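You operate a simulated robot arm through the tools that you are given. There is no shell and no other tool. Be economical: measure what you need, move in short steps, check, and stop when the job is done.

The job below is to be done with a simulated robot arm. You get a single attempt, and the scene is never put back.

TASK
Fetch the black cup and set it on the red tile. Put the blue piston in the dark green tray. Put the white piston on the top of the vacuum plate. Turn the stop knob to 200 ml. Take the green cartridge and leave it on the frameless panel. Put the small pink wipe on the glass of the light table. Put the small white frame panel on the brown frame panel. Close the dry cabinet door. Do these in any order. Set down upright: green cartridge.

It is judged by the outcome, as a careful person would: the job done as asked, and still so three seconds after it is handed in. It fails if anything else is knocked over, pushed out of place, dropped, spilled or broken.

THE ROBOT
A 5-joint arm with a two-finger parallel gripper on a trunk, on a base that drives. Base frame: it is fixed to the floor where the robot stands at the start and does not move with it; the origin is under the middle of the robot, x ahead of it, y to its left, z up; the surface under the hand at the start is at about z = 850. Units: mm, degrees, N and s.
It reaches about 1134 mm from its shoulder. Its first joint turns from -149.0 to 149.0 degrees. Places, roughly: black cup (6x6x6 cm) [600, 100, 900]; blue piston (5x5x3 cm) [-300, 2700, 900]; brown frame panel (32x22x3 cm) [-4400, 9800, 400]; dark green tray (29x19x7 cm) [1000, 400, 900]; dry cabinet door [-3700, 8200, 1100]; frameless panel (30x20x1 cm) [-1800, 4100, 900]; glass of the light table (33x24 cm) [-4100, 9840, 860]; green cartridge [-500, 3000, 1000]; red tile [750, 750, 750]; small pink wipe (4x4x3 cm) [-1300, 6700, 900]; small white frame panel (17x3x12 cm) [-3700, 7400, 900]; stop knob [-300, 2900, 900]; top of the vacuum plate (22x15 cm) [-2020, 4560, 920]; white piston (5x5x3 cm) [-300, 2700, 900]. Payload 1.57 kg.
The TCP is the grasp point between the finger pads, 30 mm short of the fingertips. In the tool frame z runs along the fingers and y along their closing line. Largest opening 110 mm; finger width 24, thickness 12; the body of the gripper, 48 by 112 mm, starts 78 mm behind the TCP.
Orientation is that of the tool frame in the base frame, as [roll, pitch, yaw] about the fixed x, y, z axes, in that order (R = Rz(yaw) Ry(pitch) Rx(roll)). With the fingers straight down and closing along the base's y, the tool's x points along the base's -x, its y along +y and its z along -z.

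THE INTERFACE
- The arm moves only by the tool servo_tool. Its argument "rows" is a list of rows, each an object (a shift or turn left out is 0, a gripper value left out holds the last) with "turn": the turn, a rotation vector about the tool's x, y, z in degrees, a list of three; "delta_pos": the shift along the tool's x, y, z in mm, a list of three; "gripper": the opening, from 0 (shut) to 1 (fully open). In form: [{"turn": [ax, ay, az], "delta_pos": [tx, ty, tz], "gripper": gripper}, ...]. A call has 1 to 12 rows; each row is the pose to reach, as a shift and turn from the pose commanded when the call began, along the tool's axes at that moment. Rows are played at 5 a second. More than 50 mm and 8.6 degrees between two rows, or a gripper value outside its range, and nothing of the call is played. Where a pose cannot be reached the arm comes as near as it can. A force on the tool above 40 N (or 10 N above the force at the start of the call, whichever is more), or a blocked arm, ends the call early, and 0.2 s more pass. The fingers move at their own pace (about 72 mm/s each) and stop on an object; they squeeze with about 36 N. The grip force told is the motor's: it shows also when the fingers shut on nothing. Time passes only in rows, and 0.2 s behind the last, so rows that repeat a pose let the fingers close. It gives the time, the measured TCP pose, the force on the tool (base axes), the opening and the grip force at its end, in the units of the frame above (readings bear some noise), with the torque about the TCP (base axes, N m) and any sound that the robot's microphone picked up.
- Cameras (640 x 400 px; columns grow to the right, rows downward): "scene" is now at [25.6, 239.5, 1888.8]; the picture's right is [0.32, -0.95, 0.00], its down [-0.70, -0.24, -0.67] and it looks along [0.64, 0.22, -0.74] (base axes); focal length 278 px, centre (320, 200). "wrist" rides on the gripper at [70, 16, -141] in the tool frame; the picture's right is [-0.23, 0.97, 0.00], its down [-0.86, -0.20, -0.48] and it looks along [-0.47, -0.11, 0.88] (tool axes); focal length 222 px, centre (320, 200). There is no depth. A picture from a camera that has moved, and an enlarged one, comes with that camera's place and axes in the base frame and with its lens.
- get_image(camera): a new picture of that camera. No time passes.
- move_column(by): slides the trunk up (or, below 0, down) by that many mm; the arm and the scene camera ride with it, the base frame stays. It gives what a move gives, with no picture.
- base_move(legs): drives the robot by 1 to 6 legs, each [ahead, turn to the left] in mm and degrees, along the robot's own axes; the way and the turn of a leg run together, so that a leg with both is an arc; at most 1500 mm and 180 degrees a leg. The arm and the cameras ride along, it lands a little off, and it stops where it bumps. It gives what a move gives.
- pan_tilt(pan, tilt): turns the head with the scene camera to pan (to the left, within 155 degrees either way) and tilt (down, from -29 to 69), counted from straight ahead of the robot. It gives what a move gives.
- close_up(camera, box): a new picture of the part [left, top, right, bottom] of that camera's present view, enlarged. No time passes.
- sign_off(): hands the job in; it is judged then, once.

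Work in short steps. Places have to be worked out from the pictures, the camera data and where the tool is seen: move nearer, look again, correct. Check each grasp and each placing, and mend what went wrong. You have 207 turns and 200 pictures in all, those below and enlarged ones among them. Open the gripper and draw the arm clear of the work before you hand the job in, unless the task says otherwise; then end with one line.

The tools are called after ">>>" as name(argument=value, ...) on one line, values as JSON. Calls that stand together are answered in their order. servo_tool: Moves the arm, as the interface text tells. Its arguments: {"type":"object","properties":{"rows":{"type":"array"}},"required":["rows"]} The other tools are called the same way: move_column (by) slides the trunk up or down; base_move (legs) drives the base; pan_tilt (pan, tilt) turns the head that bears the scene camera; get_image (camera) takes a picture; close_up (camera, box) takes an enlarged picture of a part of a camera's view; sign_off () hands the job in.

At the start:

```text
t: 0.0
ee_pos: [713.4, 433.2, 1174.0]
ee_rot: [179.9, -0.1, 179.8]
wrist_force: [0.1, -0.5, 0.2]
wrist_torque: [0.0, 0.01, -0.02]
finger_gap: 109.9
grasp_force: 0.0
trunk travel left (down, up): [-906.0, 64.0]
robot x, y, heading: [-2.3, 42.2, 0.1]
head pan, tilt: [18.9, 47.6]
```

scene: 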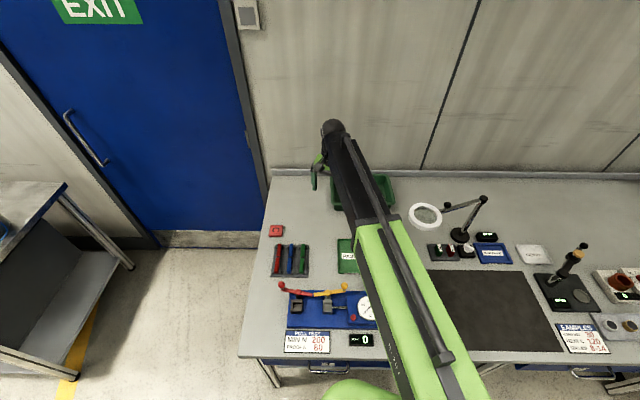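
wrist: 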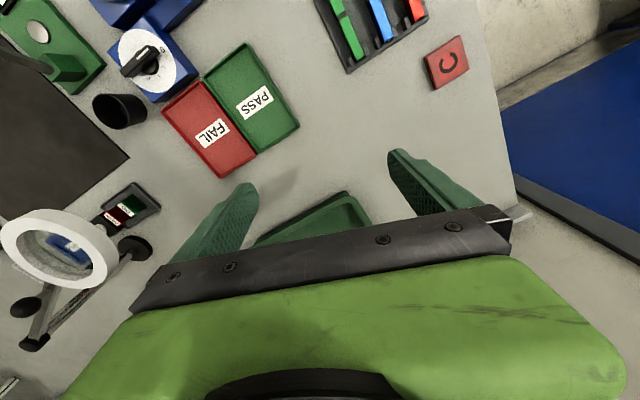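

Black cup is estimated near (609, 84) and the red tile near (671, 671) from the wrist picture. I look closer at both before moving.

>>> close_up(camera="wrist", box=[80, 60, 220, 148])

>>> close_up(camera="scene", box=[240, 160, 400, 360])

```text
4.55 times, centred on (150, 104) of wrist
camera zoom: at [643.5, 449.4, 1313.5], right [0.23, 0.97, 0.0], down [0.85, -0.2, 0.48], along [0.47, -0.11, -0.88], focal length 1010 px, centre (1093, 636)
```

zoom: 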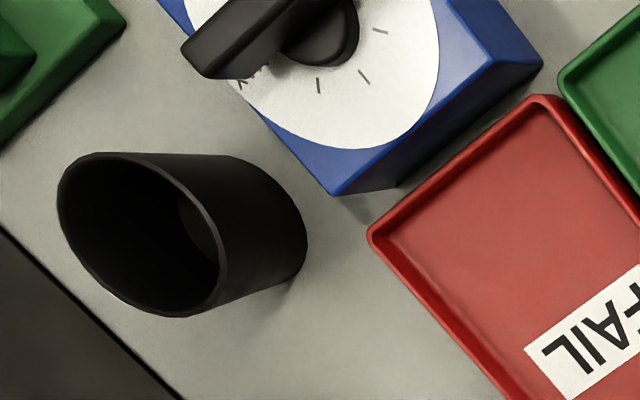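

```text
2.00 times, centred on (320, 260) of scene
camera zoom: at [25.6, 239.5, 1888.8], right [0.32, -0.95, 0.0], down [-0.7, -0.24, -0.67], along [0.64, 0.22, -0.74], focal length 557 px, centre (320, 80)
```

zoom: 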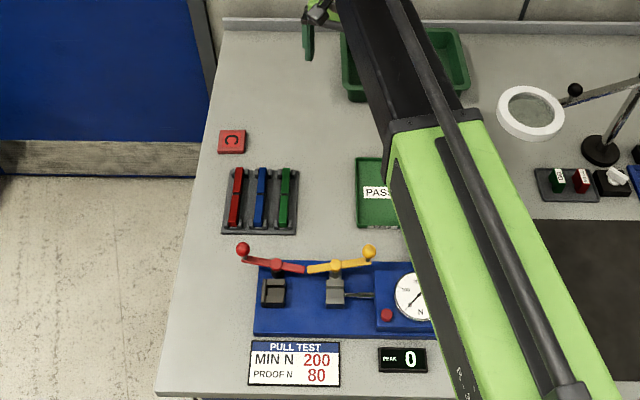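

The cup sits at about (612, 93) with the dial device just beside it, so I'll close the fingers along x. I move over the cup while spinning 90° about the tool axis.

>>> servo_tool(rows=[{"delta_pos": [8.4, -28.3, 10.3], "turn": [0, 0, 7.5]}, {"delta_pos": [16.8, -56.7, 20.7], "turn": [0, 0, 15]}, {"delta_pos": [25.3, -85, 31], "turn": [0, 0, 22.5]}, {"delta_pos": [33.7, -113.3, 41.3], "turn": [0, 0, 30]}, {"delta_pos": [42, -141.7, 51.7], "turn": [0, 0, 37.5]}, {"delta_pos": [50.5, -170, 62], "turn": [0, 0, 45]}, {"delta_pos": [59, -198, 72], "turn": [0, 0, 52.5]}, {"delta_pos": [67, -227, 83], "turn": [0, 0, 60]}, {"delta_pos": [76, -255, 93], "turn": [0, 0, 67.5]}, {"delta_pos": [84, -283, 103], "turn": [0, 0, 75]}, {"delta_pos": [93, -312, 114], "turn": [0, 0, 82.5]}, {"delta_pos": [101, -340, 124], "turn": [0, 0, 90]}])

>>> get_image(camera="wrist")

>>> get_image(camera="scene")

```text
t: 2.6
ee_pos: [608.9, 95.3, 1172.1]
ee_rot: [-179.8, 0.1, 89.6]
wrist_force: [0.0, 0.8, 0.5]
wrist_torque: [-0.02, 0.01, 0.02]
finger_gap: 110.1
grasp_force: 0.0
out of reach, approached as far as the arm can: row 1, 2, 3, 4, 5, 6, 7, 8, 9, 10, 11, 12
trunk travel left (down, up): [-906.0, 64.0]
robot x, y, heading: [-3.5, 44.7, -0.1]
head pan, tilt: [18.9, 47.6]
```

```text
195 pictures are left
camera wrist: at [625.8, 164.3, 1313.7], right [0.97, -0.23, 0.0], down [-0.21, -0.85, 0.48], along [-0.11, -0.47, -0.88], focal length 222 px, centre (320, 200)
```

wrist: 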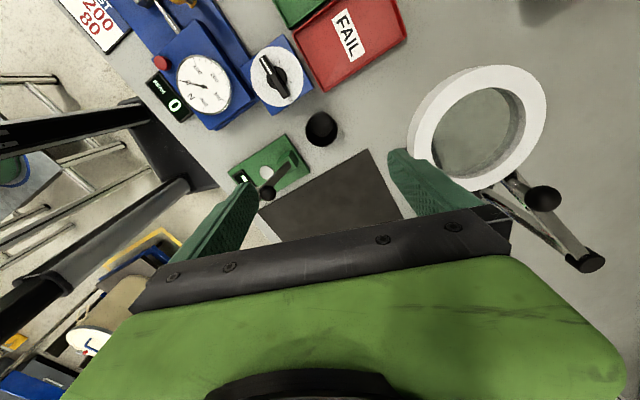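

```text
194 pictures are left
camera scene: at [25.4, 238.9, 1888.8], right [0.32, -0.95, 0.0], down [-0.7, -0.24, -0.67], along [0.64, 0.22, -0.74], focal length 278 px, centre (320, 200)
```

scene: 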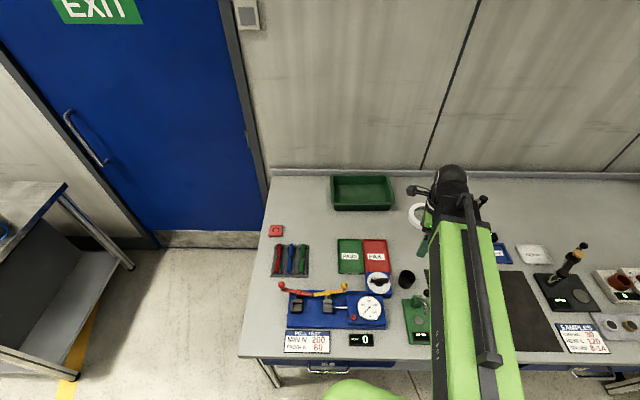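

The arm can't go lower with the fingers pointing down, so height must come from the trunk. The cup still reads ~(613, 89), and the lamp ring's edge is ~35 mm clear of the gripper. I narrow the fingers slightly and lower the trunk 200 mm.

>>> servo_tool(rows=[{"delta_pos": [-4, 4, 0], "gripper": 0.85}, {"delta_pos": [-4, 4, 0], "gripper": 0.85}])

>>> move_column(by=-200)

>>> get_image(camera="wrist")

```text
t: 3.2
ee_pos: [615.1, 91.2, 1173.5]
ee_rot: [179.9, 0.0, 89.8]
wrist_force: [-0.3, -0.6, 0.4]
wrist_torque: [-0.03, -0.01, 0.01]
finger_gap: 93.5
grasp_force: 0.0
trunk travel left (down, up): [-906.0, 64.0]
robot x, y, heading: [-3.9, 46.4, 0.0]
head pan, tilt: [18.9, 47.6]
```

```text
t: 5.4
ee_pos: [614.1, 90.2, 973.0]
ee_rot: [-180.0, 0.0, 89.8]
wrist_force: [-0.6, 1.0, -0.1]
wrist_torque: [-0.04, -0.01, -0.02]
finger_gap: 93.7
grasp_force: 0.0
trunk travel left (down, up): [-706.0, 264.0]
robot x, y, heading: [-7.6, 42.7, 0.1]
head pan, tilt: [18.9, 47.6]
```

```text
193 pictures are left
camera wrist: at [630.2, 159.9, 1113.6], right [0.97, -0.23, 0.0], down [-0.2, -0.85, 0.48], along [-0.11, -0.47, -0.88], focal length 222 px, centre (320, 200)
```

wrist: 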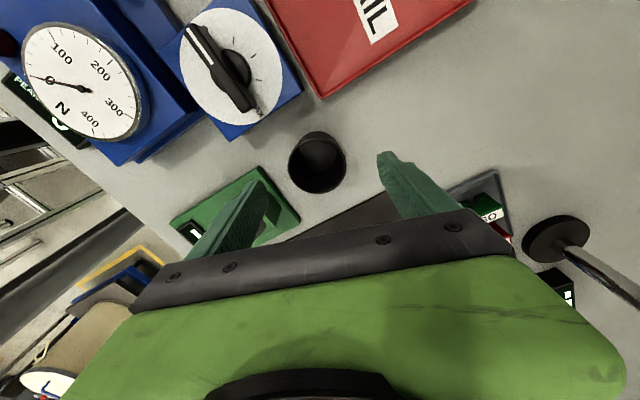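

The cup centres at (611, 91), matching the TCP. Lower 85 mm and close.

>>> move_column(by=-85)

>>> servo_tool(rows=[{"gripper": 0.5}, {"gripper": 0.4}, {"gripper": 0.3}, {"gripper": 0.3}])

>>> get_image(camera="wrist")

```text
t: 6.6
ee_pos: [614.9, 91.8, 888.8]
ee_rot: [-180.0, 0.0, 89.8]
wrist_force: [0.8, -0.5, 0.0]
wrist_torque: [0.04, -0.01, 0.0]
finger_gap: 93.5
grasp_force: 0.0
trunk travel left (down, up): [-621.0, 349.0]
robot x, y, heading: [-3.2, 42.2, 0.1]
head pan, tilt: [18.9, 47.6]
```

```text
t: 7.6
ee_pos: [614.3, 90.0, 887.9]
ee_rot: [180.0, -0.1, 89.8]
wrist_force: [0.1, 0.6, 0.9]
wrist_torque: [0.04, -0.02, -0.01]
finger_gap: 57.9
grasp_force: 35.5
trunk travel left (down, up): [-621.0, 349.0]
robot x, y, heading: [-4.2, 43.6, -0.2]
head pan, tilt: [18.9, 47.6]
```

```text
192 pictures are left
camera wrist: at [630.2, 159.9, 1028.6], right [0.97, -0.23, 0.0], down [-0.2, -0.85, 0.48], along [-0.11, -0.47, -0.88], focal length 222 px, centre (320, 200)
```

wrist: 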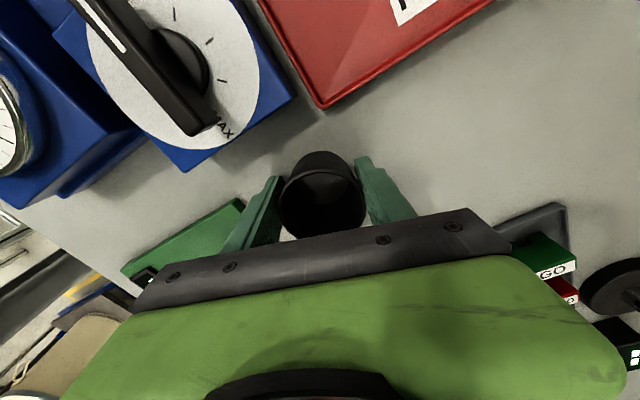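

The cup is held (57.9 mm). I raise the trunk and carry it over to the tile.

>>> move_column(by=180)

>>> servo_tool(rows=[{"delta_pos": [45, 5, 0]}, {"delta_pos": [90, 10, 0]}, {"delta_pos": [135, 15, 0]}, {"delta_pos": [180, 20, 0]}, {"delta_pos": [225, 24, 0]}, {"delta_pos": [270, 28, 0]}, {"delta_pos": [315, 33, 0]}, {"delta_pos": [360, 38, 0]}, {"delta_pos": [405, 43, 0]}, {"delta_pos": [450, 48, 0]}, {"delta_pos": [495, 53, 0]}, {"delta_pos": [540, 58, 0]}])

>>> get_image(camera="wrist")

>>> get_image(camera="scene")

```text
t: 9.6
ee_pos: [613.9, 89.4, 1068.1]
ee_rot: [180.0, 0.1, 89.8]
wrist_force: [0.0, -0.6, 0.5]
wrist_torque: [-0.02, 0.02, 0.0]
finger_gap: 58.0
grasp_force: 35.7
trunk travel left (down, up): [-801.0, 169.0]
robot x, y, heading: [-6.1, 39.4, -0.4]
head pan, tilt: [18.9, 47.6]
```

```text
t: 12.2
ee_pos: [673.0, 631.6, 1067.4]
ee_rot: [180.0, 0.0, 89.7]
wrist_force: [0.2, 0.3, -1.0]
wrist_torque: [-0.02, 0.0, 0.0]
finger_gap: 57.7
grasp_force: 36.2
trunk travel left (down, up): [-801.0, 169.0]
robot x, y, heading: [-2.9, 43.3, 0.0]
head pan, tilt: [18.9, 47.6]
```

```text
191 pictures are left
camera wrist: at [689.9, 701.2, 1208.1], right [0.97, -0.23, 0.0], down [-0.2, -0.85, 0.48], along [-0.11, -0.47, -0.88], focal length 222 px, centre (320, 200)
```

wrist: 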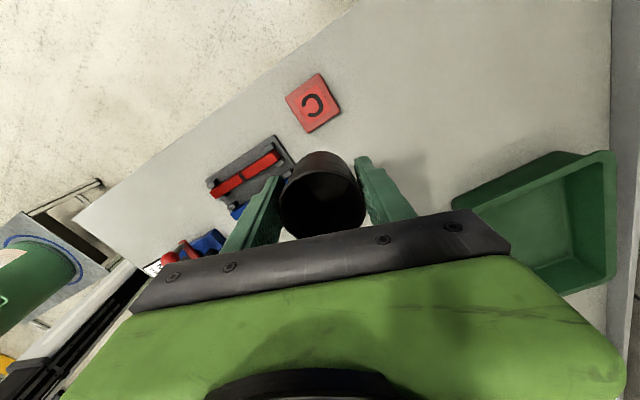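

```text
190 pictures are left
camera scene: at [25.9, 240.2, 1783.7], right [0.32, -0.95, 0.0], down [-0.7, -0.24, -0.67], along [0.64, 0.22, -0.74], focal length 278 px, centre (320, 200)
```

scene: 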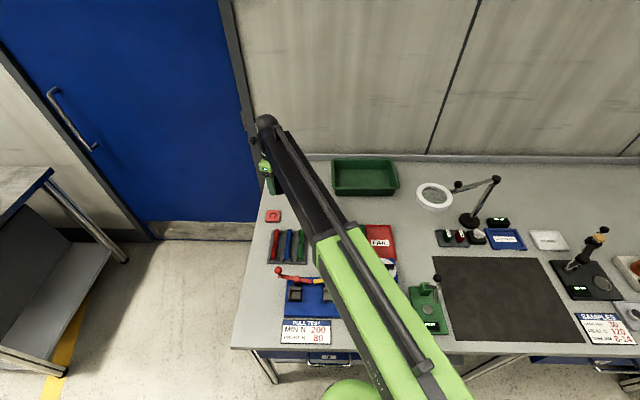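

Tile centre measures (674.6, 673). I shift 42 mm onto it and lower most of the way.

>>> servo_tool(rows=[{"delta_pos": [21, 1, 0]}, {"delta_pos": [42, 2, 0]}, {"delta_pos": [42, 2, 0]}])

>>> move_column(by=-140)

>>> get_image(camera="wrist")

>>> close_up(camera="scene", box=[220, 160, 340, 280])

```text
t: 13.0
ee_pos: [675.3, 672.0, 1068.9]
ee_rot: [179.9, 0.1, 89.7]
wrist_force: [-0.8, 0.0, 0.3]
wrist_torque: [0.01, 0.03, 0.02]
finger_gap: 57.9
grasp_force: 36.7
trunk travel left (down, up): [-801.0, 169.0]
robot x, y, heading: [-3.8, 42.6, -0.1]
head pan, tilt: [18.9, 47.6]
```

```text
t: 14.7
ee_pos: [675.8, 673.0, 928.7]
ee_rot: [179.9, 0.0, 89.8]
wrist_force: [-0.4, -0.9, -0.4]
wrist_torque: [0.04, 0.01, 0.02]
finger_gap: 57.7
grasp_force: 35.5
trunk travel left (down, up): [-661.0, 309.0]
robot x, y, heading: [-3.1, 42.5, -0.1]
head pan, tilt: [18.9, 47.6]
```

```text
189 pictures are left
camera wrist: at [692.3, 741.7, 1068.6], right [0.97, -0.23, 0.0], down [-0.2, -0.85, 0.48], along [-0.11, -0.47, -0.88], focal length 222 px, centre (320, 200)
```

wrist: 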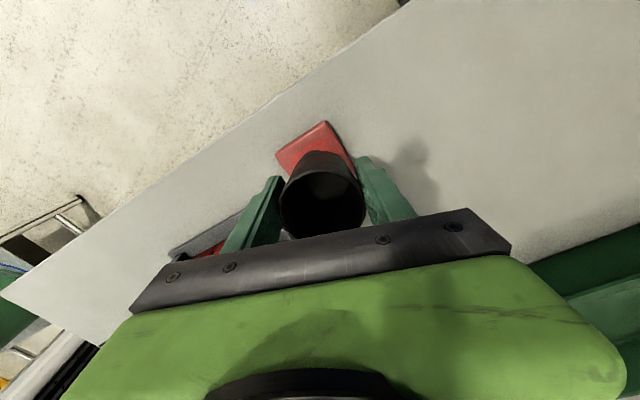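

```text
3.33 times, centred on (280, 220) of scene
camera zoom: at [25.6, 239.4, 1643.8], right [0.32, -0.95, 0.0], down [-0.7, -0.24, -0.67], along [0.64, 0.22, -0.74], focal length 928 px, centre (453, 133)
```

zoom: 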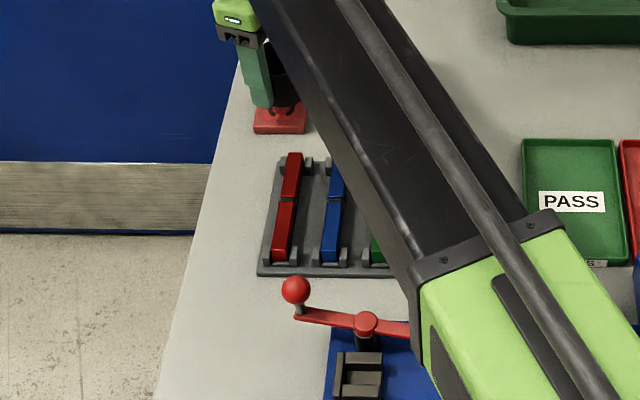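

Centre check gives (672, 671): the cup is within 3 mm. I lower further, then in small steps till contact.

>>> move_column(by=-22)

>>> move_column(by=-5)

>>> close_up(camera="scene", box=[240, 150, 300, 210])

```text
t: 15.3
ee_pos: [676.4, 672.5, 905.5]
ee_rot: [180.0, 0.0, 89.7]
wrist_force: [-0.2, -0.2, 0.0]
wrist_torque: [0.0, -0.02, 0.02]
finger_gap: 57.9
grasp_force: 35.5
trunk travel left (down, up): [-639.0, 331.0]
robot x, y, heading: [-1.4, 43.1, 0.0]
head pan, tilt: [18.9, 47.6]
```

```text
t: 15.9
ee_pos: [675.9, 671.6, 903.2]
ee_rot: [180.0, 0.1, 89.9]
wrist_force: [0.0, -0.2, 9.8]
wrist_torque: [-0.03, 0.01, -0.04]
finger_gap: 57.8
grasp_force: 36.5
trunk travel left (down, up): [-634.0, 336.0]
robot x, y, heading: [-1.3, 41.3, -0.2]
head pan, tilt: [18.9, 47.6]
```

```text
6.67 times, centred on (270, 180) of scene
camera zoom: at [24.8, 238.7, 1617.1], right [0.32, -0.95, 0.0], down [-0.7, -0.24, -0.68], along [0.64, 0.22, -0.74], focal length 1856 px, centre (653, 333)
```

zoom: 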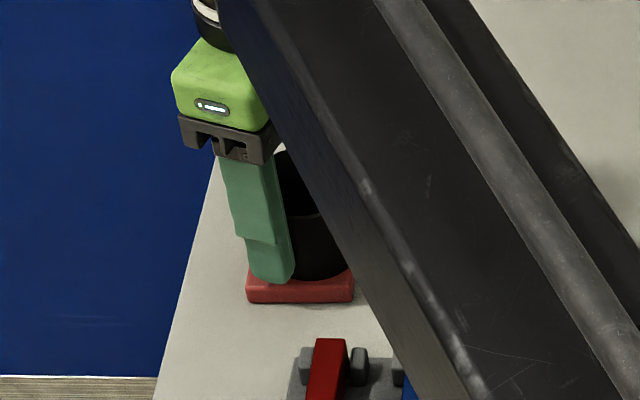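

Contact at 9.8 N on the tile. I open and rise.

>>> servo_tool(rows=[{"gripper": 0.6}, {"gripper": 0.8}, {"gripper": 0.8}])

>>> move_column(by=150)

>>> get_image(camera="wrist")

```text
t: 16.7
ee_pos: [677.0, 673.4, 900.8]
ee_rot: [-180.0, 0.0, 89.9]
wrist_force: [0.8, -1.3, 0.6]
wrist_torque: [-0.01, -0.01, 0.0]
finger_gap: 87.9
grasp_force: 0.0
trunk travel left (down, up): [-634.0, 336.0]
robot x, y, heading: [-3.7, 43.2, -0.0]
head pan, tilt: [18.9, 47.6]
```

```text
t: 18.4
ee_pos: [675.8, 672.2, 1051.4]
ee_rot: [-179.9, -0.1, 89.9]
wrist_force: [-0.2, -1.0, 0.2]
wrist_torque: [0.01, -0.03, -0.02]
finger_gap: 88.0
grasp_force: 0.0
trunk travel left (down, up): [-784.0, 186.0]
robot x, y, heading: [-6.5, 45.1, -0.2]
head pan, tilt: [18.9, 47.6]
```

```text
186 pictures are left
camera wrist: at [692.3, 741.9, 1191.4], right [0.97, -0.23, 0.0], down [-0.2, -0.85, 0.48], along [-0.11, -0.47, -0.88], focal length 222 px, centre (320, 200)
```

wrist: 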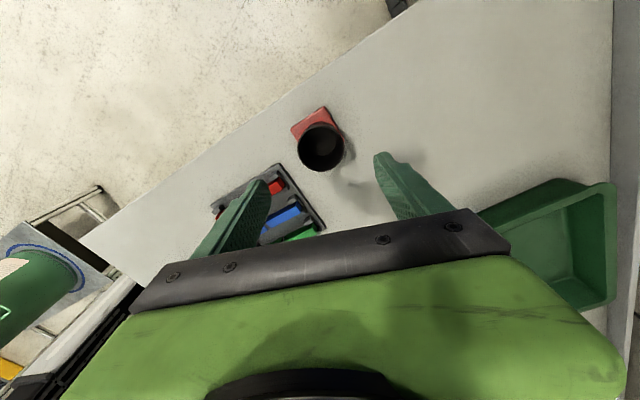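

Cup stands on the tile. Now I survey to the left for the next stations.

>>> pan_tilt(pan=75, tilt=25)

>>> get_image(camera="scene")

>>> pan_tilt(pan=125, tilt=25)

>>> get_image(camera="scene")

```text
t: 19.7
ee_pos: [676.2, 672.9, 1050.6]
ee_rot: [-180.0, -0.1, 89.8]
wrist_force: [-0.3, -0.4, 0.1]
wrist_torque: [0.03, -0.02, 0.01]
finger_gap: 88.1
grasp_force: 0.0
trunk travel left (down, up): [-784.0, 186.0]
robot x, y, heading: [-5.2, 44.4, -0.1]
head pan, tilt: [75.0, 25.0]
```

```text
185 pictures are left
camera scene: at [-25.2, 302.8, 1800.9], right [0.97, -0.26, 0.0], down [-0.11, -0.41, -0.91], along [0.24, 0.87, -0.42], focal length 278 px, centre (320, 200)
```

scene: 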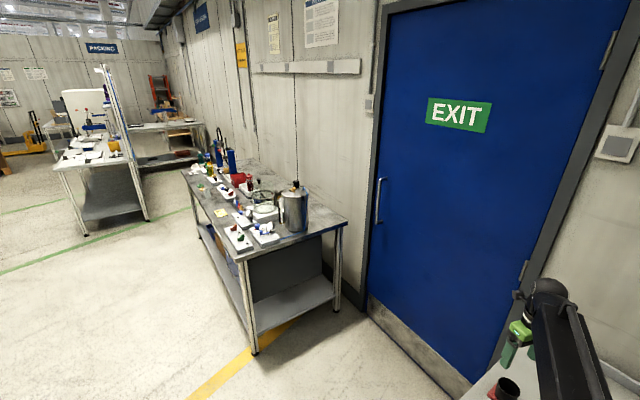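

```text
t: 20.9
ee_pos: [676.6, 672.9, 1051.2]
ee_rot: [180.0, 0.0, 89.8]
wrist_force: [-0.6, 1.1, -0.7]
wrist_torque: [0.01, 0.02, -0.03]
finger_gap: 87.9
grasp_force: 0.1
trunk travel left (down, up): [-784.0, 186.0]
robot x, y, heading: [-5.5, 44.0, 0.3]
head pan, tilt: [125.0, 25.0]
```

```text
184 pictures are left
camera scene: at [-102.0, 289.5, 1800.9], right [0.82, 0.57, 0.0], down [0.24, -0.35, -0.91], along [-0.52, 0.74, -0.42], focal length 278 px, centre (320, 200)
```

scene: 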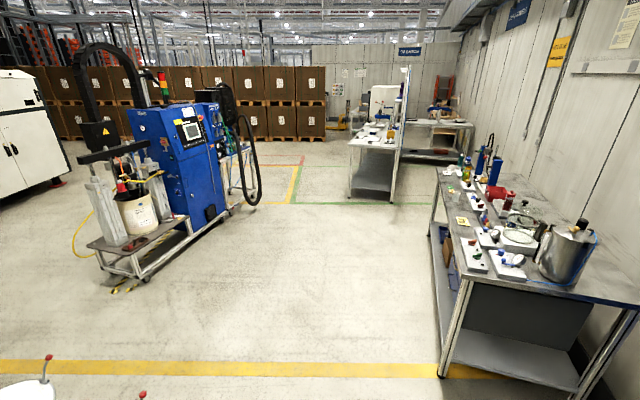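

The tables lie along one line slanted ~16.5°. I raise the trunk and tuck the arm in before driving.

>>> move_column(by=180)

>>> servo_tool(rows=[{"delta_pos": [-46, -10, 0]}, {"delta_pos": [-92, -20, 0]}, {"delta_pos": [-138, -30, 0]}, {"delta_pos": [-184, -40, 0]}, {"delta_pos": [-230, -50, 0]}, {"delta_pos": [-276, -60, 0]}, {"delta_pos": [-322, -70, 0]}, {"delta_pos": [-368, -80, 0]}, {"delta_pos": [-414, -90, 0]}, {"delta_pos": [-460, -100, 0]}, {"delta_pos": [-506, -110, 0]}, {"delta_pos": [-552, -120, 0]}])

>>> base_move(legs=[[-300, 0], [0, 106.5]])

>>> pan_tilt(pan=-20, tilt=25)

>>> get_image(camera="scene")

```text
t: 22.9
ee_pos: [676.2, 673.1, 1231.9]
ee_rot: [-180.0, 0.0, 89.8]
wrist_force: [-0.4, -0.1, -0.2]
wrist_torque: [0.01, 0.03, 0.0]
finger_gap: 87.7
grasp_force: 0.0
trunk travel left (down, up): [-964.0, 6.0]
robot x, y, heading: [-6.7, 45.5, -0.1]
head pan, tilt: [125.0, 25.0]
```

```text
t: 25.4
ee_pos: [564.4, 121.1, 1231.7]
ee_rot: [-179.7, 0.0, 89.8]
wrist_force: [-0.2, -0.2, -0.2]
wrist_torque: [-0.01, -0.03, 0.01]
finger_gap: 87.8
grasp_force: 0.2
out of reach, approached as far as the arm can: row 12
trunk travel left (down, up): [-964.0, 6.0]
robot x, y, heading: [-4.4, 45.5, 0.0]
head pan, tilt: [125.0, 25.0]
```

```text
t: 27.2
ee_pos: [338.0, 123.7, 1228.8]
ee_rot: [-179.7, 0.1, 89.8]
wrist_force: [0.7, -0.8, -0.3]
wrist_torque: [-0.03, 0.07, 0.02]
finger_gap: 88.0
grasp_force: 0.0
trunk travel left (down, up): [-964.0, 6.0]
robot x, y, heading: [-231.2, 42.5, 0.2]
head pan, tilt: [125.0, 25.0]
stopped in leg 1: the robot was blocked; the commanded pose is now the measured one
```

```text
t: 29.5
ee_pos: [336.9, 123.4, 1231.4]
ee_rot: [-179.8, 0.0, 89.9]
wrist_force: [-0.4, -1.3, -0.6]
wrist_torque: [0.02, -0.01, -0.02]
finger_gap: 88.0
grasp_force: 0.1
trunk travel left (down, up): [-964.0, 6.0]
robot x, y, heading: [-230.0, 42.7, -0.2]
head pan, tilt: [-20.0, 25.0]
```

```text
183 pictures are left
camera scene: at [-189.5, 183.1, 1981.0], right [-0.34, -0.94, 0.0], down [-0.4, 0.14, -0.91], along [0.85, -0.31, -0.42], focal length 278 px, centre (320, 200)
```

scene: 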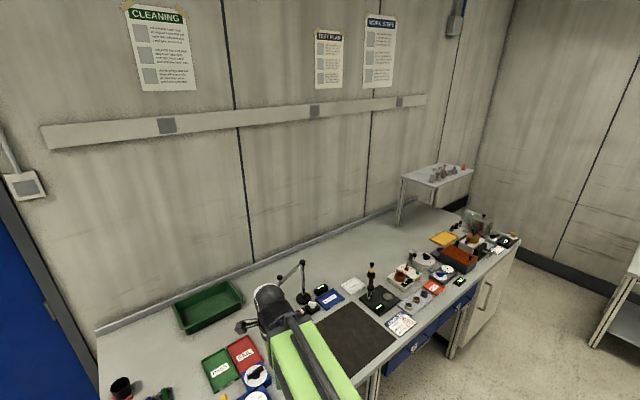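

Something behind stopped the base; I look behind before moving further.

>>> pan_tilt(pan=150, tilt=50)

>>> get_image(camera="scene")

>>> pan_tilt(pan=-150, tilt=50)

>>> get_image(camera="scene")

```text
t: 32.1
ee_pos: [336.5, 124.2, 1231.2]
ee_rot: [-179.7, 0.0, 89.8]
wrist_force: [0.4, -0.3, 0.2]
wrist_torque: [0.01, 0.0, -0.01]
finger_gap: 88.1
grasp_force: 0.0
trunk travel left (down, up): [-964.0, 6.0]
robot x, y, heading: [-232.3, 43.1, 0.1]
head pan, tilt: [150.0, 50.0]
```

```text
182 pictures are left
camera scene: at [-342.9, 252.8, 1943.5], right [0.5, 0.87, 0.0], down [0.66, -0.38, -0.64], along [-0.56, 0.32, -0.77], focal length 278 px, centre (320, 200)
```

scene: 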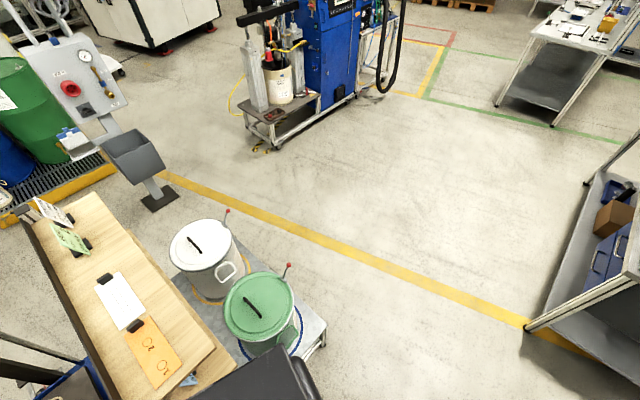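

```text
t: 36.2
ee_pos: [337.5, 123.6, 1231.3]
ee_rot: [-179.8, 0.1, 89.7]
wrist_force: [-0.3, 0.3, 0.2]
wrist_torque: [-0.01, -0.01, 0.02]
finger_gap: 88.1
grasp_force: 0.1
trunk travel left (down, up): [-964.0, 6.0]
robot x, y, heading: [-228.8, 43.3, 0.3]
head pan, tilt: [-150.0, 50.0]
```

```text
181 pictures are left
camera scene: at [-342.7, 175.7, 1943.5], right [-0.5, 0.86, 0.0], down [0.66, 0.38, -0.64], along [-0.56, -0.32, -0.77], focal length 278 px, centre (320, 200)
```

scene: 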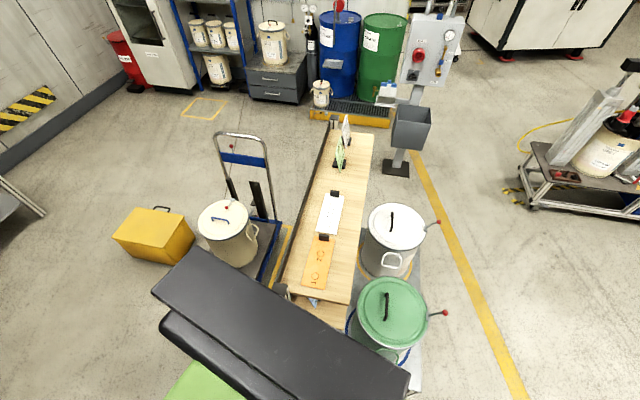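

Only furniture behind, nothing disturbed. The aisle is ~950 mm wide; I go 60 mm ahead to its middle and turn left along it.

>>> base_move(legs=[[60, 0], [0, 106.5]])

>>> pan_tilt(pan=-10, tilt=35)

>>> get_image(camera="scene")

```text
t: 41.6
ee_pos: [-401.4, 569.4, 1230.2]
ee_rot: [-179.6, 0.1, -164.5]
wrist_force: [-0.2, 1.0, -0.8]
wrist_torque: [-0.04, -0.01, 0.03]
finger_gap: 88.1
grasp_force: 0.0
trunk travel left (down, up): [-964.0, 6.0]
robot x, y, heading: [-180.2, 40.2, 105.6]
head pan, tilt: [-150.0, 50.0]
```

```text
t: 43.8
ee_pos: [-401.7, 569.4, 1231.4]
ee_rot: [-179.7, 0.1, -164.3]
wrist_force: [-0.4, 0.2, -0.2]
wrist_torque: [-0.03, 0.02, 0.03]
finger_gap: 88.3
grasp_force: 0.1
trunk travel left (down, up): [-964.0, 6.0]
robot x, y, heading: [-179.2, 39.4, 105.7]
head pan, tilt: [-10.0, 35.0]
```

```text
180 pictures are left
camera scene: at [-339.7, 40.1, 1965.2], right [1.0, 0.1, 0.0], down [0.06, -0.57, -0.82], along [-0.08, 0.82, -0.57], focal length 278 px, centre (320, 200)
```

scene: 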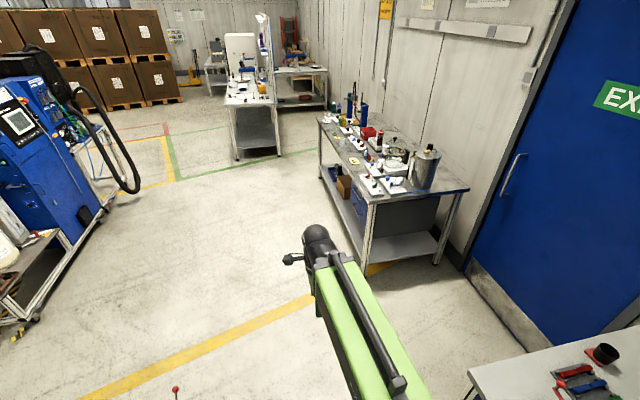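

Path is clear. I drive along the aisle to station 2.

>>> base_move(legs=[[1400, 0], [1330, 0]])

>>> pan_tilt(pan=-80, tilt=40)

>>> get_image(camera="scene")

```text
t: 56.9
ee_pos: [-1172.4, 3149.4, 1230.9]
ee_rot: [-179.6, 0.1, -163.6]
wrist_force: [0.1, 0.3, -0.2]
wrist_torque: [0.01, 0.01, 0.02]
finger_gap: 88.1
grasp_force: 0.1
trunk travel left (down, up): [-964.0, 6.0]
robot x, y, heading: [-944.5, 2623.7, 106.3]
head pan, tilt: [-10.0, 35.0]
```

```text
t: 58.3
ee_pos: [-1173.2, 3148.5, 1231.2]
ee_rot: [-179.6, 0.0, -163.6]
wrist_force: [0.4, -0.6, -0.3]
wrist_torque: [-0.02, -0.01, 0.03]
finger_gap: 88.1
grasp_force: 0.0
trunk travel left (down, up): [-964.0, 6.0]
robot x, y, heading: [-941.9, 2626.1, 106.4]
head pan, tilt: [-80.0, 40.0]
```

```text
179 pictures are left
camera scene: at [-1018.4, 2571.8, 1957.6], right [0.45, -0.9, 0.0], down [-0.58, -0.29, -0.77], along [0.69, 0.34, -0.64], focal length 278 px, centre (320, 200)
```

scene: 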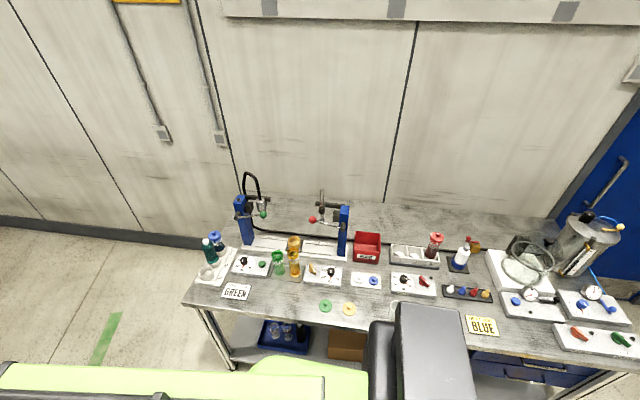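

Station 2 is in view; I take enlarged views to identify pistons, knob and cartridge.

>>> close_up(camera="scene", box=[180, 165, 400, 345])

>>> close_up(camera="scene", box=[340, 200, 640, 380])

```text
2.22 times, centred on (290, 255) of scene
camera zoom: at [-1018.4, 2571.8, 1957.6], right [0.45, -0.9, 0.0], down [-0.58, -0.29, -0.77], along [0.69, 0.34, -0.64], focal length 619 px, centre (387, 78)
```

zoom: 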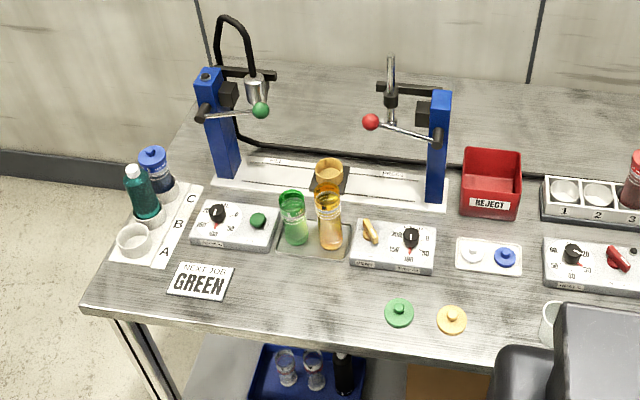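

```text
2.13 times, centred on (490, 290) of scene
camera zoom: at [-1018.4, 2571.8, 1957.6], right [0.45, -0.9, 0.0], down [-0.58, -0.29, -0.77], along [0.69, 0.34, -0.64], focal length 594 px, centre (-43, 8)
```

zoom: 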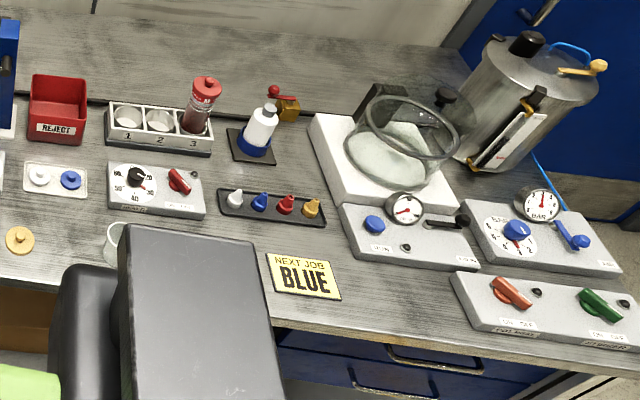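

Blue piston ≈(-259, 2675), white ≈(-284, 2740), stop-knob device ≈(-320, 2859), green cartridge ≈(-392, 3096). Standing here these are ~660 mm ahead, so I just turn right to face the table.

>>> base_move(legs=[[0, -90]])

>>> pan_tilt(pan=12, tilt=52)

>>> get_image(camera="wrist")

>>> get_image(camera="scene")

```text
t: 62.5
ee_pos: [-416.8, 2853.5, 1230.5]
ee_rot: [-179.5, 0.0, 106.0]
wrist_force: [-0.3, 1.2, -0.5]
wrist_torque: [-0.11, -0.03, 0.01]
finger_gap: 88.0
grasp_force: 0.0
trunk travel left (down, up): [-964.0, 6.0]
robot x, y, heading: [-933.0, 2584.1, 16.6]
head pan, tilt: [-80.0, 40.0]
```

```text
t: 64.2
ee_pos: [-417.4, 2852.5, 1231.7]
ee_rot: [-179.6, 0.1, 105.9]
wrist_force: [0.0, 0.6, 0.1]
wrist_torque: [0.05, 0.02, 0.01]
finger_gap: 88.0
grasp_force: 0.1
trunk travel left (down, up): [-964.0, 6.0]
robot x, y, heading: [-929.5, 2581.1, 16.9]
head pan, tilt: [12.0, 52.0]
```

```text
176 pictures are left
camera wrist: at [-420.7, 2923.1, 1371.3], right [1.0, 0.05, -0.01], down [0.05, -0.88, 0.48], along [0.02, -0.48, -0.88], focal length 222 px, centre (320, 200)
```

wrist: 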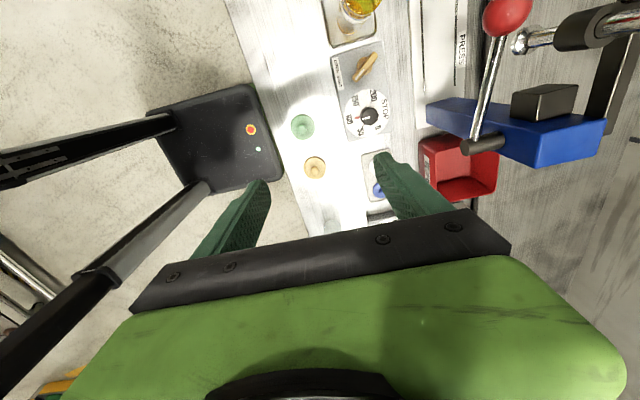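

```text
175 pictures are left
camera scene: at [-957.5, 2769.2, 1940.8], right [0.48, -0.88, 0.0], down [-0.69, -0.38, -0.62], along [0.54, 0.3, -0.79], focal length 278 px, centre (320, 200)
```

scene: 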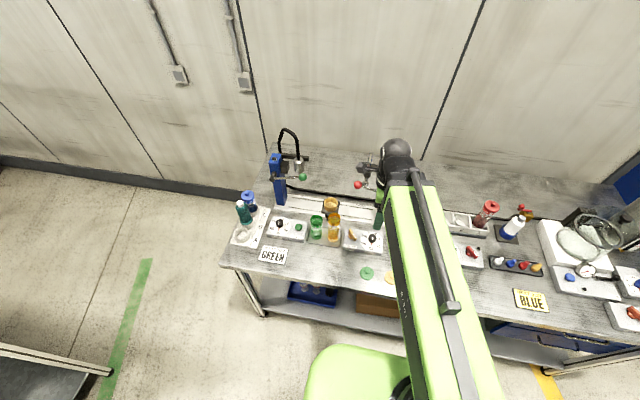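

The dial marked "STOP" is seen; I enlarge it.

>>> close_up(camera="wrist", box=[320, 30, 416, 210])

>>> close_up(camera="scene", box=[260, 180, 410, 290])

```text
2.22 times, centred on (368, 120) of wrist
camera zoom: at [-420.7, 2923.1, 1371.3], right [1.0, 0.05, -0.01], down [0.05, -0.88, 0.48], along [0.02, -0.48, -0.88], focal length 494 px, centre (213, 378)
```

zoom: 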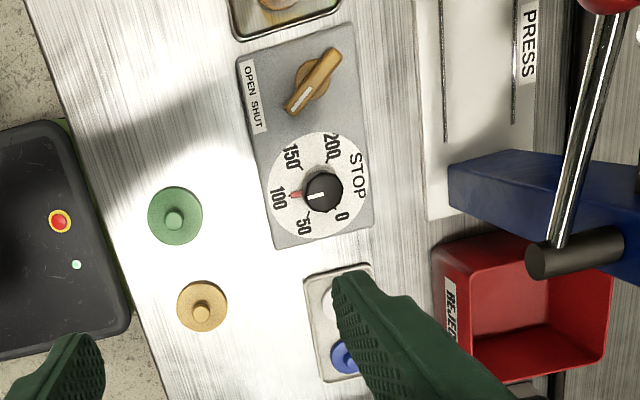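

```text
3.64 times, centred on (335, 235) of scene
camera zoom: at [-957.5, 2769.2, 1940.8], right [0.48, -0.88, 0.0], down [-0.69, -0.38, -0.62], along [0.54, 0.3, -0.79], focal length 1012 px, centre (266, 73)
```

zoom: 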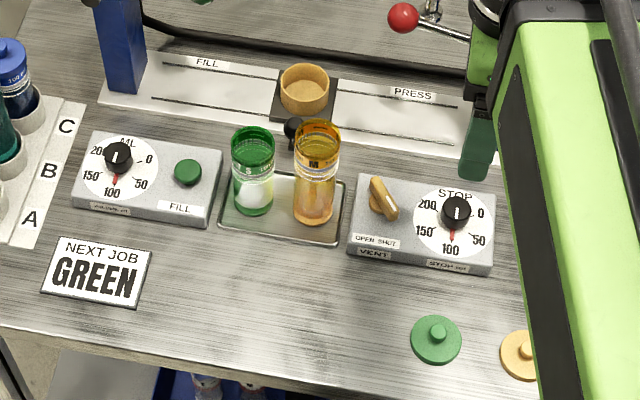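

Stop dial: pointer now at 100, 200 lies ~115–120° clockwise from above; knob at (-324, 2866), top z≈910. I move over the knob and spin 180° so that the camera sweeps away from the press lever during the turn.

>>> servo_tool(rows=[{"delta_pos": [-1.1, 7.7, 0], "turn": [0, 0, 7.5], "gripper": 0.7}, {"delta_pos": [-2.2, 15.4, 0], "turn": [0, 0, 15]}, {"delta_pos": [-3.3, 23, 0], "turn": [0, 0, 22.5]}, {"delta_pos": [-4.4, 31, 0], "turn": [0, 0, 30]}, {"delta_pos": [-5.5, 38.5, 0], "turn": [0, 0, 37.5]}, {"delta_pos": [-6.5, 46, 0], "turn": [0, 0, 45]}, {"delta_pos": [-7.6, 54, 0], "turn": [0, 0, 52.5]}, {"delta_pos": [-8.7, 61.7, 0], "turn": [0, 0, 60]}, {"delta_pos": [-9.8, 69.4, 0], "turn": [0, 0, 67.5]}, {"delta_pos": [-11, 77, 0], "turn": [0, 0, 75]}, {"delta_pos": [-12, 85, 0], "turn": [0, 0, 82.5]}, {"delta_pos": [-13, 92.5, 0], "turn": [0, 0, 90]}])

>>> servo_tool(rows=[{"turn": [0, 0, 7.5]}, {"turn": [0, 0, 15]}, {"turn": [0, 0, 22.5]}, {"turn": [0, 0, 30]}, {"turn": [0, 0, 37.5]}, {"turn": [0, 0, 45]}, {"turn": [0, 0, 52.5]}, {"turn": [0, 0, 60]}, {"turn": [0, 0, 67.5]}, {"turn": [0, 0, 75]}, {"turn": [0, 0, 82.5]}, {"turn": [0, 0, 90]}])

>>> move_column(by=-200)

>>> get_image(camera="wrist")

```text
t: 66.8
ee_pos: [-333.3, 2847.4, 1232.2]
ee_rot: [-179.6, 0.3, 31.8]
wrist_force: [0.1, -0.1, 0.1]
wrist_torque: [0.03, 0.01, -0.04]
finger_gap: 77.0
grasp_force: 0.1
out of reach, approached as far as the arm can: row 10, 11, 12
trunk travel left (down, up): [-964.0, 6.0]
robot x, y, heading: [-933.3, 2585.0, 16.8]
head pan, tilt: [12.0, 52.0]
```

```text
t: 69.4
ee_pos: [-333.7, 2847.0, 1230.6]
ee_rot: [-179.8, 0.3, 32.0]
wrist_force: [0.1, -0.4, -0.3]
wrist_torque: [0.0, 0.0, 0.01]
finger_gap: 77.0
grasp_force: 0.0
out of reach, approached as far as the arm can: row 1, 2, 3, 4, 5, 6, 7, 8, 9, 10, 11, 12
trunk travel left (down, up): [-964.0, 6.0]
robot x, y, heading: [-930.7, 2582.6, 16.5]
head pan, tilt: [12.0, 52.0]
```

```text
t: 71.6
ee_pos: [-333.6, 2847.7, 1031.3]
ee_rot: [-179.7, 0.3, 31.9]
wrist_force: [-0.2, 0.0, 0.2]
wrist_torque: [0.0, -0.02, 0.01]
finger_gap: 77.0
grasp_force: 0.1
trunk travel left (down, up): [-764.0, 206.0]
robot x, y, heading: [-931.5, 2582.1, 16.8]
head pan, tilt: [12.0, 52.0]
```

```text
172 pictures are left
camera wrist: at [-264.6, 2869.8, 1171.1], right [0.32, -0.95, 0.0], down [-0.83, -0.28, 0.48], along [-0.46, -0.15, -0.87], focal length 222 px, centre (320, 200)
```

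wrist: 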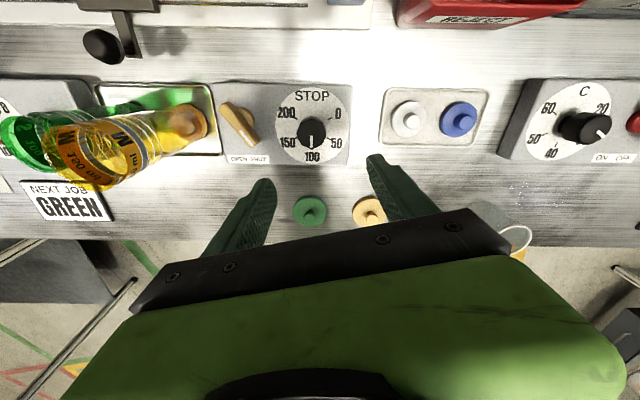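

The spin has a limit near here, so I'll turn the other way. First an enlarged look at the dial ticks from this view.

>>> close_up(camera="wrist", box=[256, 75, 368, 170])

>>> servo_tool(rows=[{"turn": [0, 0, -8]}, {"turn": [0, 0, -16]}, {"turn": [0, 0, -24]}, {"turn": [0, 0, -32]}, {"turn": [0, 0, -40]}, {"turn": [0, 0, -48]}, {"turn": [0, 0, -56]}, {"turn": [0, 0, -64]}, {"turn": [0, 0, -72]}, {"turn": [0, 0, -80]}, {"turn": [0, 0, -88]}, {"turn": [0, 0, -96]}])

>>> servo_tool(rows=[{"turn": [0, 0, -8]}, {"turn": [0, 0, -16]}, {"turn": [0, 0, -24]}, {"turn": [0, 0, -32]}, {"turn": [0, 0, -40]}, {"turn": [0, 0, -48]}, {"turn": [0, 0, -56]}, {"turn": [0, 0, -64]}, {"turn": [0, 0, -72]}, {"turn": [0, 0, -80]}, {"turn": [0, 0, -88]}, {"turn": [0, 0, -92]}])

>>> get_image(camera="wrist")

```text
4.21 times, centred on (312, 122) of wrist
camera zoom: at [-264.6, 2869.8, 1171.1], right [0.32, -0.95, 0.0], down [-0.83, -0.28, 0.48], along [-0.46, -0.15, -0.87], focal length 935 px, centre (354, 526)
```

zoom: 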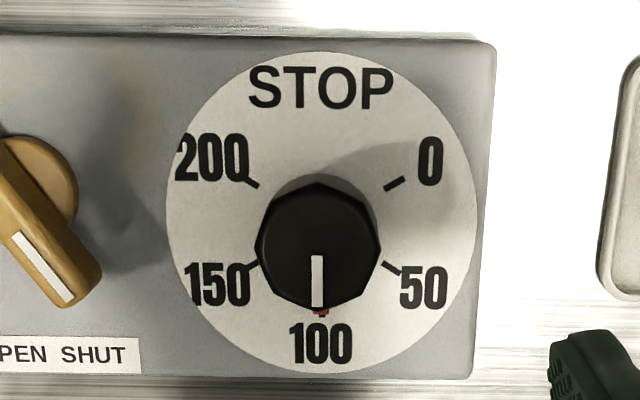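

```text
t: 74.2
ee_pos: [-331.6, 2847.0, 1031.1]
ee_rot: [-179.7, -0.3, 128.1]
wrist_force: [-0.5, 0.0, -0.1]
wrist_torque: [-0.02, -0.01, 0.0]
finger_gap: 76.9
grasp_force: 0.0
trunk travel left (down, up): [-764.0, 206.0]
robot x, y, heading: [-933.4, 2584.1, 16.9]
head pan, tilt: [12.0, 52.0]
```

```text
t: 76.8
ee_pos: [-333.5, 2847.6, 1030.8]
ee_rot: [179.6, -0.2, -140.1]
wrist_force: [-0.1, 0.4, -0.1]
wrist_torque: [-0.03, 0.01, 0.0]
finger_gap: 76.9
grasp_force: 0.0
trunk travel left (down, up): [-764.0, 206.0]
robot x, y, heading: [-929.5, 2584.4, 16.6]
head pan, tilt: [12.0, 52.0]
```

```text
170 pictures are left
camera wrist: at [-396.4, 2814.5, 1172.0], right [-0.45, 0.89, 0.01], down [0.79, 0.4, 0.47], along [0.42, 0.22, -0.88], focal length 222 px, centre (320, 200)
```

wrist: 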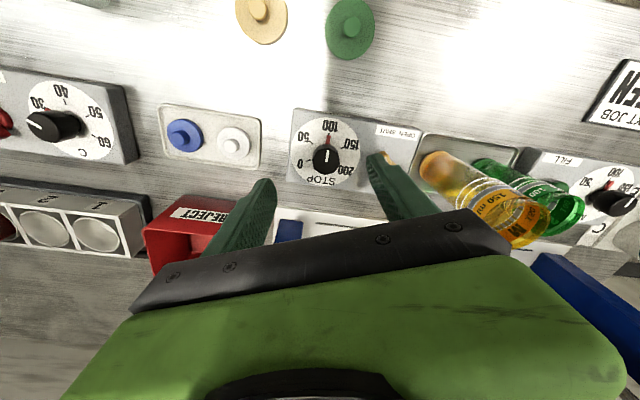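

Ticks are 60° apart per 50 ml, so 200 needs a 120° clockwise turn. I align over the knob (−325, 2864), narrow the fingers to ~55 mm, and check from just above.

>>> servo_tool(rows=[{"delta_pos": [-8, 4, 0], "gripper": 0.5}, {"delta_pos": [-16.7, 7.5, 0]}, {"delta_pos": [-16.7, 7.5, 0]}])

>>> move_column(by=-75)

>>> get_image(camera="wrist")

>>> close_up(camera="scene", box=[310, 190, 430, 270])

```text
t: 77.6
ee_pos: [-324.1, 2863.0, 1031.6]
ee_rot: [179.6, -0.2, -140.1]
wrist_force: [0.1, 0.5, 0.5]
wrist_torque: [-0.02, 0.01, -0.01]
finger_gap: 54.9
grasp_force: 0.2
trunk travel left (down, up): [-764.0, 206.0]
robot x, y, heading: [-932.5, 2581.9, 16.8]
head pan, tilt: [12.0, 52.0]
```

```text
t: 78.7
ee_pos: [-324.5, 2864.3, 956.4]
ee_rot: [179.6, -0.3, -140.1]
wrist_force: [0.1, -0.3, -0.6]
wrist_torque: [-0.02, 0.0, -0.02]
finger_gap: 54.9
grasp_force: 0.1
trunk travel left (down, up): [-689.0, 281.0]
robot x, y, heading: [-934.3, 2584.7, 16.6]
head pan, tilt: [12.0, 52.0]
```

```text
169 pictures are left
camera wrist: at [-388.0, 2831.2, 1097.0], right [-0.45, 0.89, 0.01], down [0.79, 0.39, 0.47], along [0.42, 0.22, -0.88], focal length 222 px, centre (320, 200)
```

wrist: 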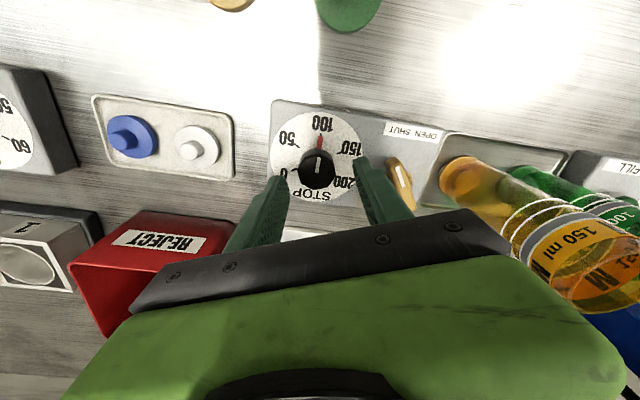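

```text
5.00 times, centred on (370, 230) of scene
camera zoom: at [-957.6, 2769.2, 1665.8], right [0.48, -0.88, 0.0], down [-0.69, -0.38, -0.62], along [0.54, 0.3, -0.79], focal length 1392 px, centre (70, 50)
```

zoom: 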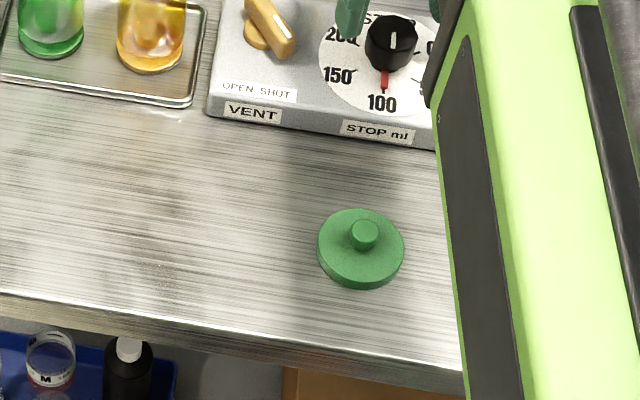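

Knob offset is only ~5 mm along the finger width; I correct it, lower to TCP 923, and close.

>>> servo_tool(rows=[{"delta_pos": [4, 0, 0]}, {"delta_pos": [4, 0, 0]}])

>>> move_column(by=-33)

>>> servo_tool(rows=[{"gripper": 0.3}, {"gripper": 0.2}, {"gripper": 0.2}, {"gripper": 0.2}])

>>> close_up(camera="wrist", box=[220, 80, 420, 230])

```text
t: 79.3
ee_pos: [-327.9, 2860.3, 955.4]
ee_rot: [179.6, -0.3, -140.1]
wrist_force: [0.2, -0.2, 0.8]
wrist_torque: [0.01, -0.02, 0.0]
finger_gap: 55.0
grasp_force: 0.0
trunk travel left (down, up): [-689.0, 281.0]
robot x, y, heading: [-932.7, 2583.8, 16.7]
head pan, tilt: [12.0, 52.0]
```

```text
t: 80.1
ee_pos: [-328.0, 2862.0, 923.3]
ee_rot: [179.6, -0.3, -140.1]
wrist_force: [0.4, 0.2, -0.2]
wrist_torque: [-0.02, 0.03, 0.03]
finger_gap: 55.2
grasp_force: 0.1
trunk travel left (down, up): [-656.0, 314.0]
robot x, y, heading: [-929.2, 2581.9, 16.8]
head pan, tilt: [12.0, 52.0]
```

```text
t: 81.1
ee_pos: [-325.4, 2858.9, 925.1]
ee_rot: [179.6, -0.2, -140.1]
wrist_force: [17.3, -14.4, 7.5]
wrist_torque: [-0.52, -0.49, -0.12]
finger_gap: 33.3
grasp_force: 41.3
trunk travel left (down, up): [-656.0, 314.0]
robot x, y, heading: [-928.4, 2583.6, 16.9]
head pan, tilt: [12.0, 52.0]
```

```text
2.67 times, centred on (320, 155) of wrist
camera zoom: at [-389.2, 2826.4, 1063.8], right [-0.45, 0.89, 0.0], down [0.79, 0.39, 0.47], along [0.42, 0.22, -0.88], focal length 592 px, centre (320, 320)
```

zoom: 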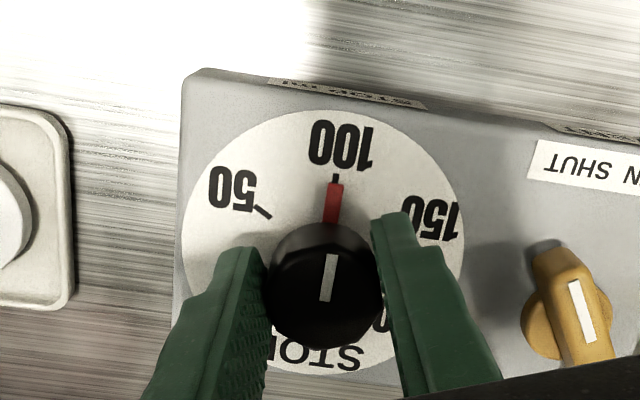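

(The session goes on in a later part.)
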